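You operate a simulated robot arm through the tools that you are given. There is no shell and no other tool. Be economical: measure what you need, move in short steps, check, and stop when the job is done.

Carry out the task below with a simulated robot arm. There is one attempt and no reset: what you move stays moved.

TASK
Open the yellow drawer.

It is judged by the outcome, as a careful person would: the job done as asked, and still so three seconds after it is handed in. It fails if anything else is knocked over, pushed out of place, dropped, spilled or broken.

THE ROBOT
A 7-joint arm with a two-finger parallel gripper, fixed in place. Base frame: the origin is at the foot of the arm, x ahead of it, y to its left, z up. Lengths are in m, angles in rad, forces in N, time in s.
With the tool pointing down near the work surface it reaches from about 0.28 to 0.68 m from the base axis. Its first joint turns from -1.152 to 1.152 rad. Payload 1.57 kg.
Tool frame: the origin (TCP) lies between the finger pads and is the grasp point; the fingertips stand 0.03 m ahead of it; z points along the fingers, y is the line along which they close. The gripper opens to 0.11 m. The fingers are 0.024 m wide and 0.012 m thick; the gripper's body (0.048 by 0.112 m) begins 0.078 m behind the TCP.
Orientation is told as [roll, pitch, yaw] about the base's x, y, z axes, in that order, counted from this pose: with the fingers straight down and closing along the base's y, the tool's x points along the base's -x, its y along +y and its z along -z.

THE INTERFACE
- The arm moves only by the tool send_rows. Its argument "series" is a list of rows, each a list of 2 entries, a list of its own where there are three numbers: the shift along the base's x, y, z in m, then the turn, a rotation vector about the base's x, y, z in rad. In form: [[[dx, dy, dz], [rx, ry, rz]], ...]. A call has 1 to 8 rows; each row shifts and turns the commanded pose from where the row before left it. "jaw" is the finger opening in m, from 0 to 0.11, set as the call begins (left out, the last holds). A row lasts 0.2 s, in which the tool goes at most 0.05 m and 0.15 rad; a call with a longer step from one row to the next is refused whole, and so is a gripper value outside its range. A pose out of reach is approached as far as the arm can. The call stops where the force on the tool passes 40 N (or 10 N more than at its start, if that is more) or the arm is blocked; 0.2 s more then pass. The fingers move at their own pace (about 0.108 m/s each) and stop on an object; they squeeze with about 32 N. The grip force told is the motor's: it shows also when the fingers shut on nothing. Time passes only in rows, and 0.2 s behind the last, so rows that do not move let the fingers close. It gives the time, the measured TCP pose, the force on the tool (base axes), the opening and the grip force at its end, in the units of the frame above (readings bear some noise), and new pictures: "show" is both (left out), scene, wrist or none.
- Cameras (640 x 400 px; columns grow to the right, rows downward): "scene" is fixed at [0.1228, -0.3724, 1.4035]; the picture's right is [0.99, -0.15, 0.00], its down [-0.08, -0.57, -0.81] and it looks along [0.12, 0.81, -0.58] (base axes); focal length 339 px, centre (320, 200). "wrist" rides on the gripper at [-0.036, 0, -0.08] in the tool frame; the picture's right is [0.00, -1.00, 0.00], its down [0.97, 0.00, -0.24] and it looks along [0.24, 0.00, 0.97] (tool axes); focal length 218 px, centre (320, 200).
- measure_at(camera, pixels): there is no depth. For up to 12 entries [column, row, z] of the newest picture of that camera ("zoom" is the newest enlarged one), the place [x, y] in the base frame at which the ray of that pixel passes the height z, good to about 0.003 m. No time passes.
- inspect(camera, box): a new picture of the part [left, top, right, bottom] of that camera's present view, enlarged. No time passes.
- finish_job(): hands the job in; it is judged then, once.

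Work in short steps. Measure before you move; look again where a grasp or a placing could have gone wrong, and mend it. You have 60 turns and 120 pictures in all, the two below and enlarged ones among them. Open the gripper and draw the arm clear of the work before you hand the job in, unless the task says otherwise; then end with one line.

The tools are called after "Call:" as a command line: name --argument value ..., lists and objects as JSON in quotes. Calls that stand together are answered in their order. send_rows: Moves the arm, as the interface text tells. Its arguments: {"type":"object","properties":{"series":{"type":"array","items":{"type":"array"}},"jaw":{"type":"number"},"show":{"type":"string","enum":["both","scene","wrist","none"]}},"required":["series"]} The other tools are called the same way: measure_at (camera, pixels) gives the place at which the rays of pixels pass given heights; inspect (camera, box) takes an enlarged picture of a part of a camera's view; finish_job () hands the job in.

At the start:

```text
t: 0.0
tcp_pos: [0.3061, 0.2838, 0.9528]
tcp_rot: [-0.001, -0.001, 0.0]
wrist_force: [-0.1, 0.7, -0.2]
width: 0.1101
grip_force: 0.1
```

scene: 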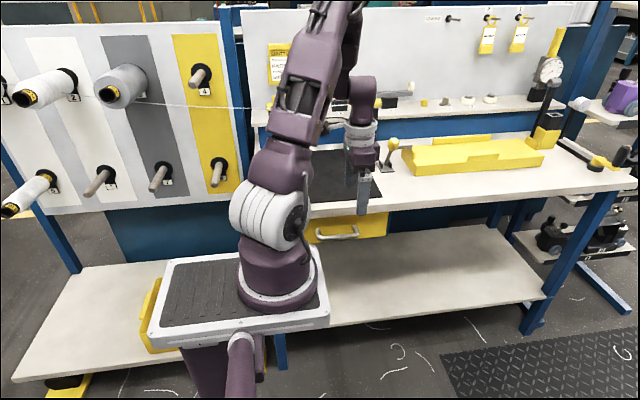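
wrist: 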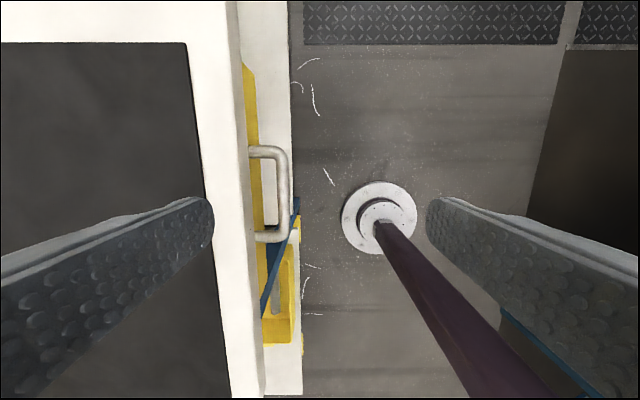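

The scene shows the yellow drawer under the table top, with its handle near (337,233). The wrist view shows the handle near (270,195). I'll enlarge both and measure them.

Call:
inspect --camera "scene" --box '[280, 170, 440, 270]'

Call:
inspect --camera "wrist" --box '[200, 120, 328, 280]'

Call:
measure_at --camera "scene" --pixels '[[318, 237, 0.66], [356, 233, 0.66], [318, 237, 0.64], [356, 233, 0.64], [318, 237, 0.62], [356, 233, 0.62], [386, 212, 0.712], [450, 203, 0.712]]'

Call:
measure_at --camera "wrist" --pixels '[[284, 160, 0.66], [284, 230, 0.66], [284, 160, 0.62], [284, 230, 0.62], [240, 195, 0.712], [258, 195, 0.66]]'

```text
4.00 times, centred on (360, 220) of scene
```

zoom: 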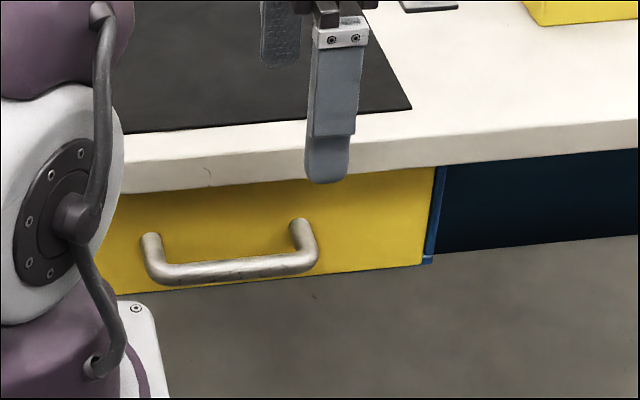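

```text
2.50 times, centred on (264, 200) of wrist
```

zoom: 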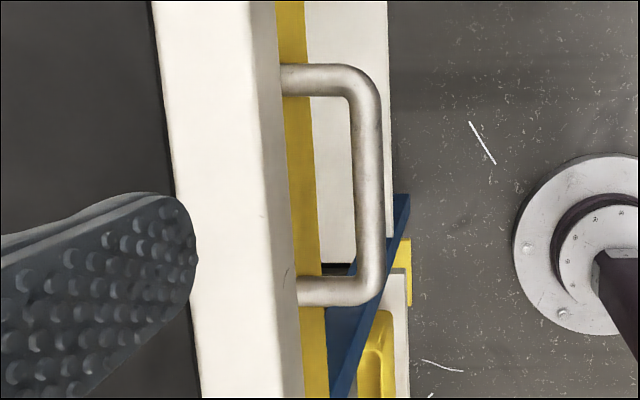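

```text
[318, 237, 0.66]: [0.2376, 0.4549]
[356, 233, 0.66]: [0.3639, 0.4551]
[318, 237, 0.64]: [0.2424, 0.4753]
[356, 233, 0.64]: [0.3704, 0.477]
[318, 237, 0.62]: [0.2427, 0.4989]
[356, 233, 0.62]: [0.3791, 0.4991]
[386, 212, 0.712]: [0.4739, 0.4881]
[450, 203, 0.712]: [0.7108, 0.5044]
```

```text
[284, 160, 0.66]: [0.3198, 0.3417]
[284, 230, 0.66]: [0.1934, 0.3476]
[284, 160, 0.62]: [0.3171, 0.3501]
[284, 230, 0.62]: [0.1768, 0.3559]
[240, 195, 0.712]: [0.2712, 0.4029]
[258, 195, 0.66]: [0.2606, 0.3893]
```

Triangulating from both views puts the handle bar at about (0.282, 0.330, 0.769). The table top is at z≈0.855 and the drawer face at y≈0.37, so the real surface is higher than the stated 0.712. I'll tilt the fingers about 60° toward the drawer and go to a pre-grasp pose in front of the bar.

Call:
send_rows --series '[[[-0.003, -0.02, 0], [0.15, 0, 0]], [[-0.003, -0.02, 0], [0.15, 0, 0]], [[-0.004, -0.011, -0.02], [0.15, 0, 0]], [[-0.004, 0, -0.025], [0.15, 0, 0]], [[-0.004, 0, -0.03], [0.15, 0, 0]], [[-0.003, 0, -0.03], [0.15, 0, 0]], [[-0.003, 0, -0.029], [0.15, 0, 0]], [[0, 0, 0], [0, 0, 0]]]' --jaw 0.045

```text
t: 1.8
tcp_pos: [0.2816, 0.2304, 0.8178]
tcp_rot: [1.051, 0.001, 0.0]
wrist_force: [0.9, -0.2, -0.4]
width: 0.0451
grip_force: 0.1
```

scene: 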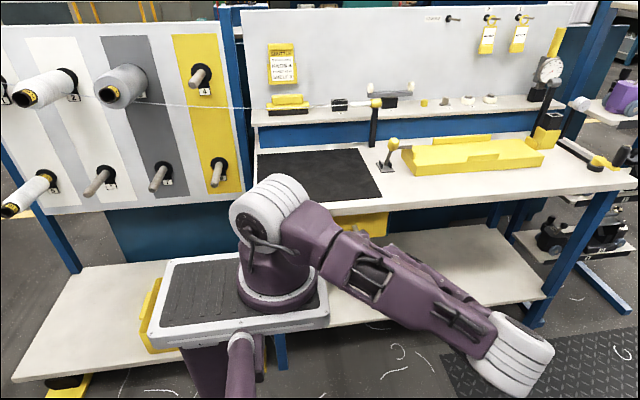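
wrist: 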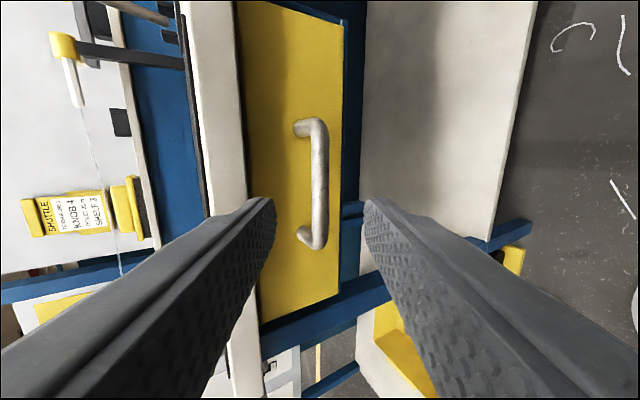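

The bar shows at column ~319, centred between the fingers and about 0.115 ahead of the TCP. I'll advance 0.06 along the finger direction and look again.

Call:
send_rows --series '[[[0, 0.0173, -0.01], [0, 0, 0]], [[0, 0.0173, -0.01], [0, 0, 0]], [[0, 0.0173, -0.01], [0, 0, 0]], [[0, 0, 0], [0, 0, 0]]]' --show "wrist"

```text
t: 2.8
tcp_pos: [0.2822, 0.283, 0.7882]
tcp_rot: [1.048, 0.001, 0.002]
wrist_force: [-0.5, 0.4, 0.4]
width: 0.0449
grip_force: 0.1
```

wrist: 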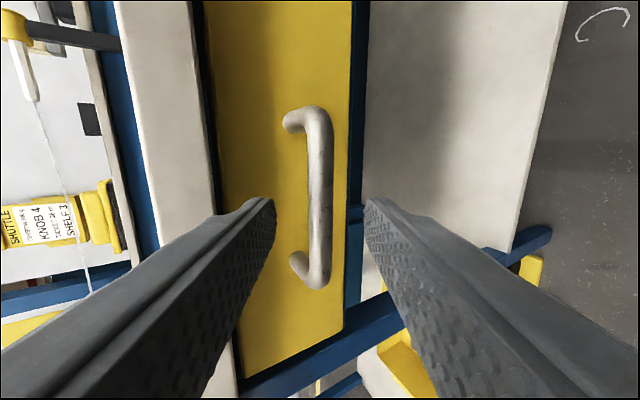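

The bar is still centred at column ~320, with about 0.055 to go. I'll advance another 0.03 and check.

Call:
send_rows --series '[[[0, 0.013, -0.0075], [0, 0, 0]], [[0, 0.013, -0.0075], [0, 0, 0]], [[0, 0, 0], [0, 0, 0]]]'

```text
t: 3.6
tcp_pos: [0.2822, 0.3085, 0.7746]
tcp_rot: [1.05, 0.002, -0.001]
wrist_force: [-0.7, -0.3, -0.2]
width: 0.0449
grip_force: 0.0
```

scene: 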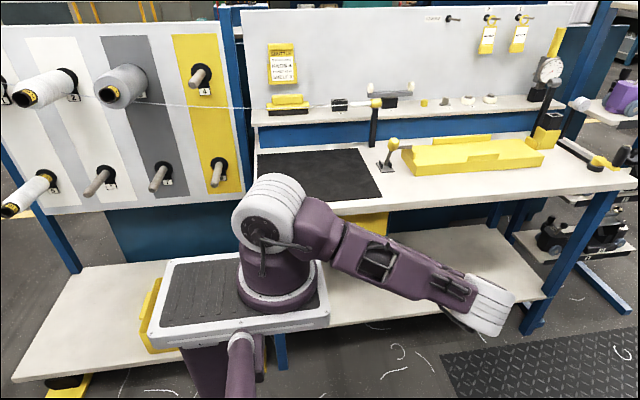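
wrist: 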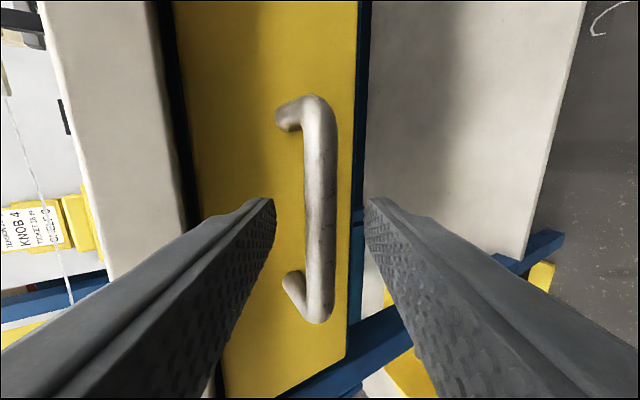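

The bar is now level with the fingertips and centred, about 0.027 ahead of the TCP. I'll advance 0.02 and close the fingers.

Call:
send_rows --series '[[[0, 0.0087, -0.005], [0, 0, 0]], [[0, 0.0087, -0.005], [0, 0, 0]], [[0, 0, 0], [0, 0, 0]]]' --show "wrist"

Call:
send_rows --series '[[[0, 0, 0], [0, 0, 0]], [[0, 0, 0], [0, 0, 0]], [[0, 0, 0], [0, 0, 0]]]' --jaw 0.0 --show "wrist"

```text
t: 4.4
tcp_pos: [0.2827, 0.3267, 0.7634]
tcp_rot: [1.051, 0.0, -0.001]
wrist_force: [-0.6, -15.8, 9.1]
width: 0.0448
grip_force: 0.0
```

wrist: 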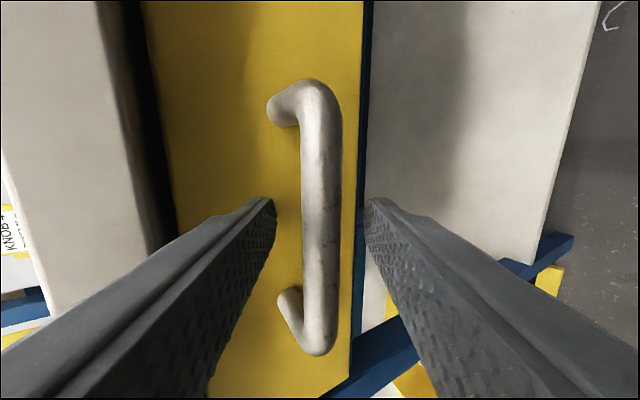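

```text
t: 5.2
tcp_pos: [0.282, 0.3256, 0.7642]
tcp_rot: [1.049, 0.001, 0.0]
wrist_force: [0.4, 0.8, -1.4]
width: 0.0159
grip_force: 31.2
```

wrist: 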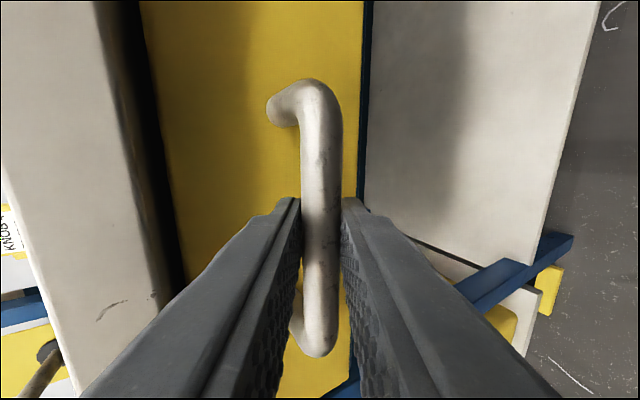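

The bar is gripped, with the fingers stopped at 0.016 and a force of 31 N. I'll pull along -y, gently at first.

Call:
send_rows --series '[[[0, -0.01, 0], [0, 0, 0]], [[0, -0.015, 0], [0, 0, 0]], [[0, -0.015, 0], [0, 0, 0]], [[0, -0.015, 0], [0, 0, 0]], [[0, 0, 0], [0, 0, 0]]]'

```text
t: 6.4
tcp_pos: [0.2816, 0.2721, 0.7635]
tcp_rot: [1.048, -0.002, -0.001]
wrist_force: [2.1, 0.4, -3.2]
width: 0.0156
grip_force: 31.9
```

scene: 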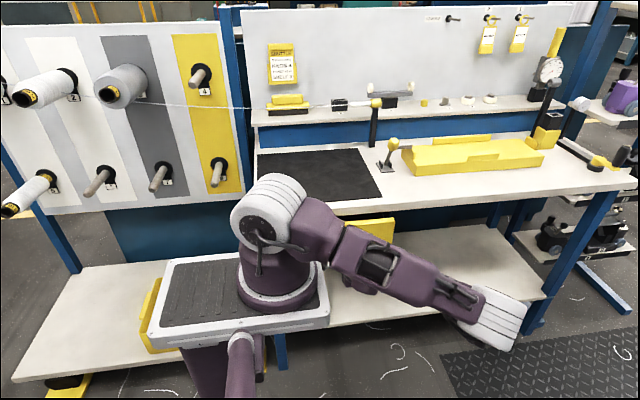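
wrist: 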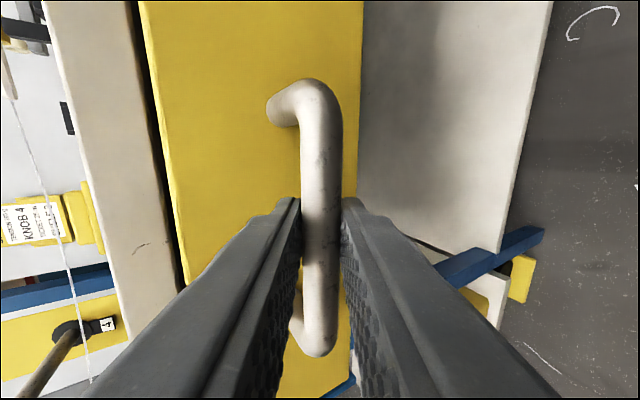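

The drawer follows, about 5.5 cm out so far. I'll keep pulling.

Call:
send_rows --series '[[[0, -0.015, 0], [0, 0, 0]], [[0, -0.015, 0], [0, 0, 0]], [[0, -0.015, 0], [0, 0, 0]], [[0, -0.015, 0], [0, 0, 0]], [[0, 0, 0], [0, 0, 0]]]'

```text
t: 7.6
tcp_pos: [0.2821, 0.2125, 0.7632]
tcp_rot: [1.049, -0.002, -0.002]
wrist_force: [10.3, 0.8, 5.0]
width: 0.0157
grip_force: 31.4
```

scene: 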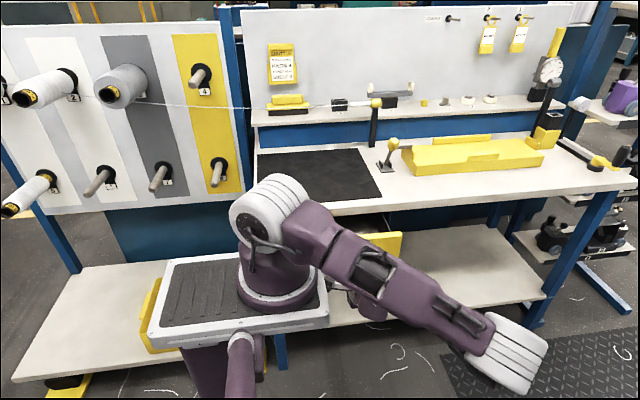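
wrist: 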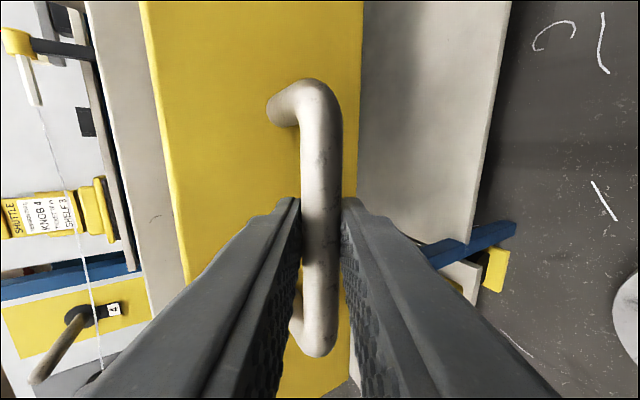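

It's about 11 cm out with only a small side force. I'll pull further, in shorter steps, to find the end of travel.

Call:
send_rows --series '[[[0, -0.01, 0], [0, 0, 0]], [[0, -0.01, 0], [0, 0, 0]], [[0, -0.01, 0], [0, 0, 0]], [[0, -0.01, 0], [0, 0, 0]], [[0, -0.01, 0], [0, 0, 0]], [[0, 0, 0], [0, 0, 0]]]'

```text
t: 9.0
tcp_pos: [0.2827, 0.1622, 0.7633]
tcp_rot: [1.05, 0.002, 0.001]
wrist_force: [-2.9, 0.6, -5.7]
width: 0.0155
grip_force: 31.6
```

scene: 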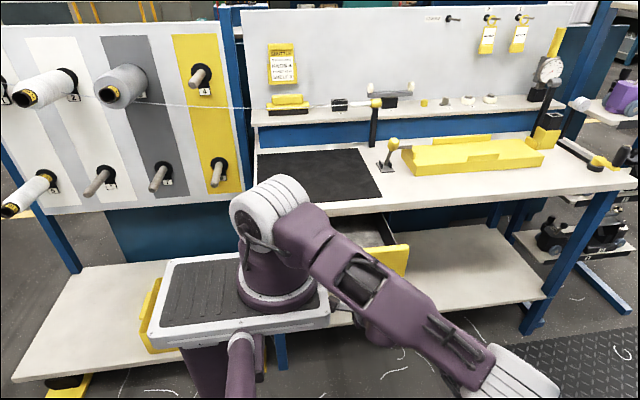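
wrist: 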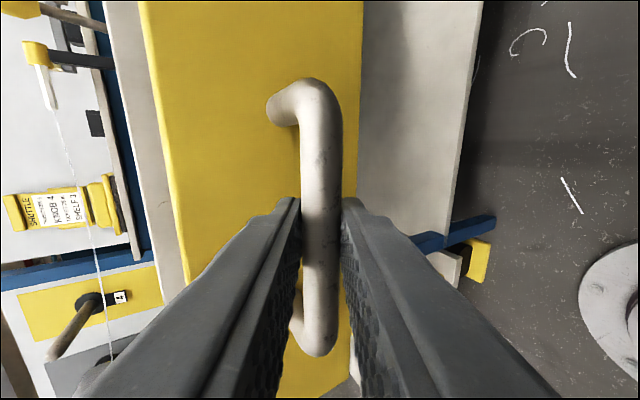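

It's 16 cm out and the interior is showing. I'll carry on in short steps, watching for the stop.

Call:
send_rows --series '[[[0, -0.01, 0], [0, 0, 0]], [[0, -0.01, 0], [0, 0, 0]], [[0, -0.01, 0], [0, 0, 0]], [[0, -0.01, 0], [0, 0, 0]], [[0, 0, 0], [0, 0, 0]]]'

```text
t: 10.2
tcp_pos: [0.2819, 0.1211, 0.7636]
tcp_rot: [1.05, -0.001, 0.0]
wrist_force: [-11.0, 0.6, -15.2]
width: 0.0155
grip_force: 31.5
```

scene: 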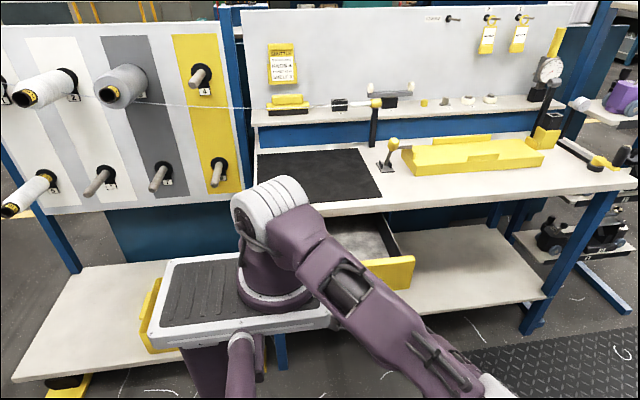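
wrist: 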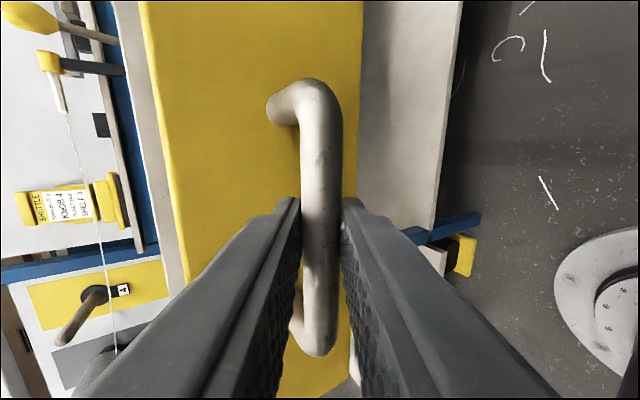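

It's 20 cm out and still pulls freely, though the side forces (11–15 N) are growing. I'll pull a little more.

Call:
send_rows --series '[[[0, -0.01, 0], [0, 0, 0]], [[0, -0.01, 0], [0, 0, 0]], [[0, -0.01, 0], [0, 0, 0]], [[0, 0, 0], [0, 0, 0]]]'

```text
t: 11.2
tcp_pos: [0.283, 0.0926, 0.7633]
tcp_rot: [1.051, -0.002, 0.0]
wrist_force: [-1.8, -0.6, 6.4]
width: 0.0156
grip_force: 31.3
```

scene: 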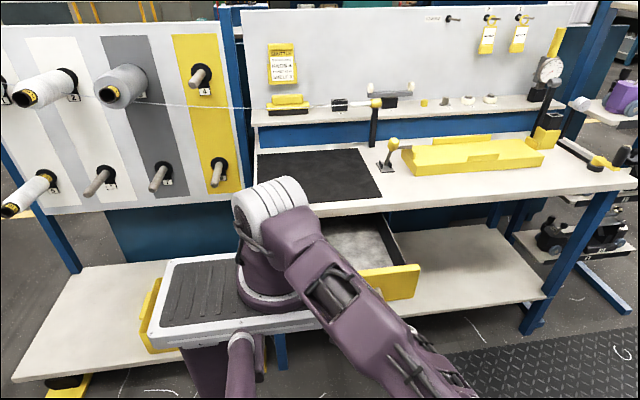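
wrist: 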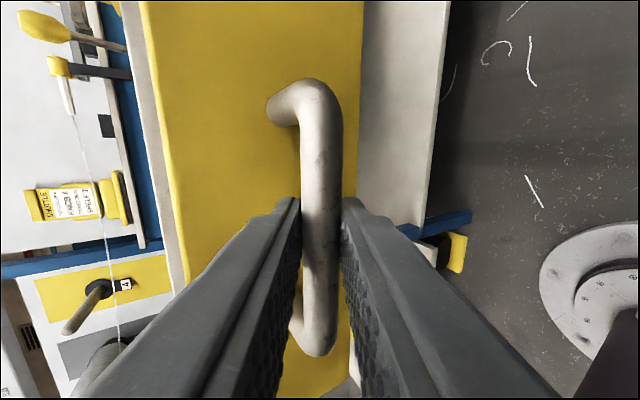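

The drawer is about 23 cm out, which is clearly open. I'll release and back straight out along the finger direction.

Call:
send_rows --series '[[[0, 0, 0], [0, 0, 0]], [[0, 0, 0], [0, 0, 0]]]' --jaw 0.045 --show "wrist"

Call:
send_rows --series '[[[0, -0.0087, 0.005], [0, 0, 0]], [[0, -0.0087, 0.005], [0, 0, 0]], [[0, -0.0087, 0.005], [0, 0, 0]], [[0, -0.0087, 0.005], [0, 0, 0]], [[0, -0.0087, 0.005], [0, 0, 0]], [[0, -0.0087, 0.005], [0, 0, 0]], [[0, 0, 0], [0, 0, 0]]]'

```text
t: 11.8
tcp_pos: [0.2818, 0.0918, 0.7638]
tcp_rot: [1.049, 0.001, -0.001]
wrist_force: [1.1, -1.2, 0.1]
width: 0.0444
grip_force: 0.1
```

wrist: 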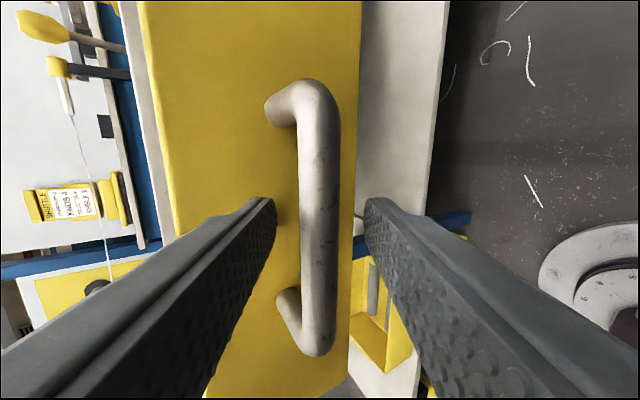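

```text
t: 13.4
tcp_pos: [0.2791, 0.0431, 0.789]
tcp_rot: [1.049, 0.001, 0.0]
wrist_force: [0.7, -0.5, -0.4]
width: 0.0449
grip_force: 0.1
out of reach, approached as far as the arm can: row 1, 2
```

scene: 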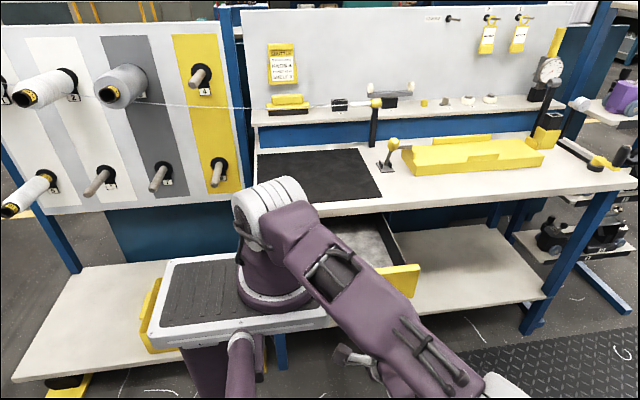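
wrist: 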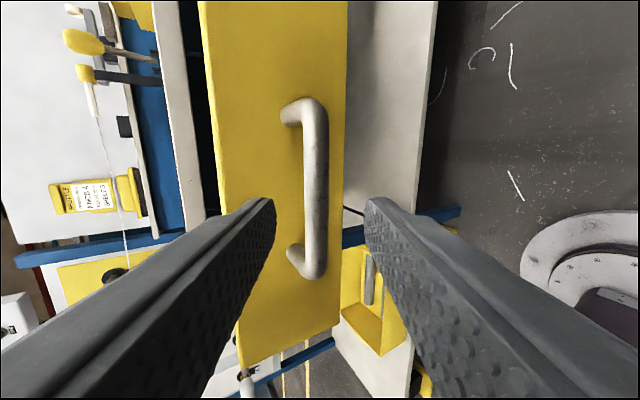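

The handle is free and the drawer stays open. I'll back off a bit further, outward and slightly up, and open the gripper.

Call:
send_rows --series '[[[0.01, -0.015, 0.01], [0, 0, 0]], [[0.01, -0.015, 0.01], [0, 0, 0]], [[0.01, -0.015, 0.01], [0, 0, 0]], [[0.01, -0.015, 0.01], [0, 0, 0]], [[0, 0, 0], [0, 0, 0]]]' --jaw 0.08

```text
t: 14.6
tcp_pos: [0.3183, -0.0165, 0.8281]
tcp_rot: [1.049, 0.001, -0.001]
wrist_force: [-0.1, -0.6, 0.3]
width: 0.0799
grip_force: 0.2
```

scene: 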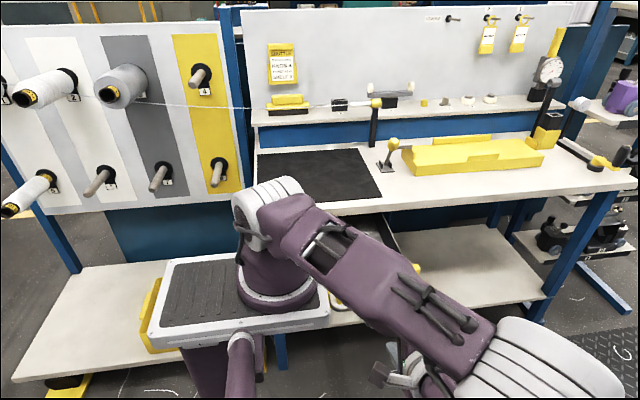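
wrist: 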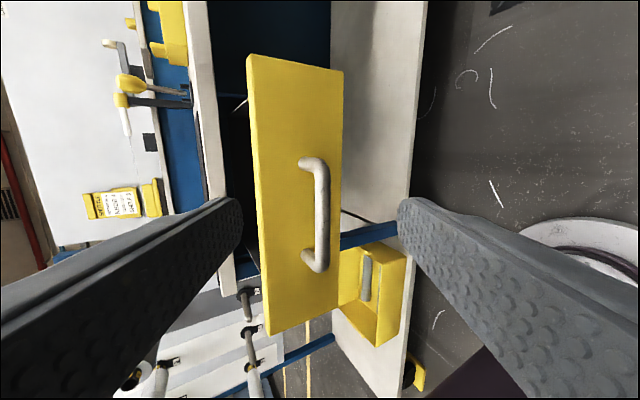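

Call:
finish_job

```text
The job is handed in.
```

The yellow drawer is open by about 23 cm, the gripper has let go of the handle and the arm is clear of it; nothing else was disturbed in the last pictures.
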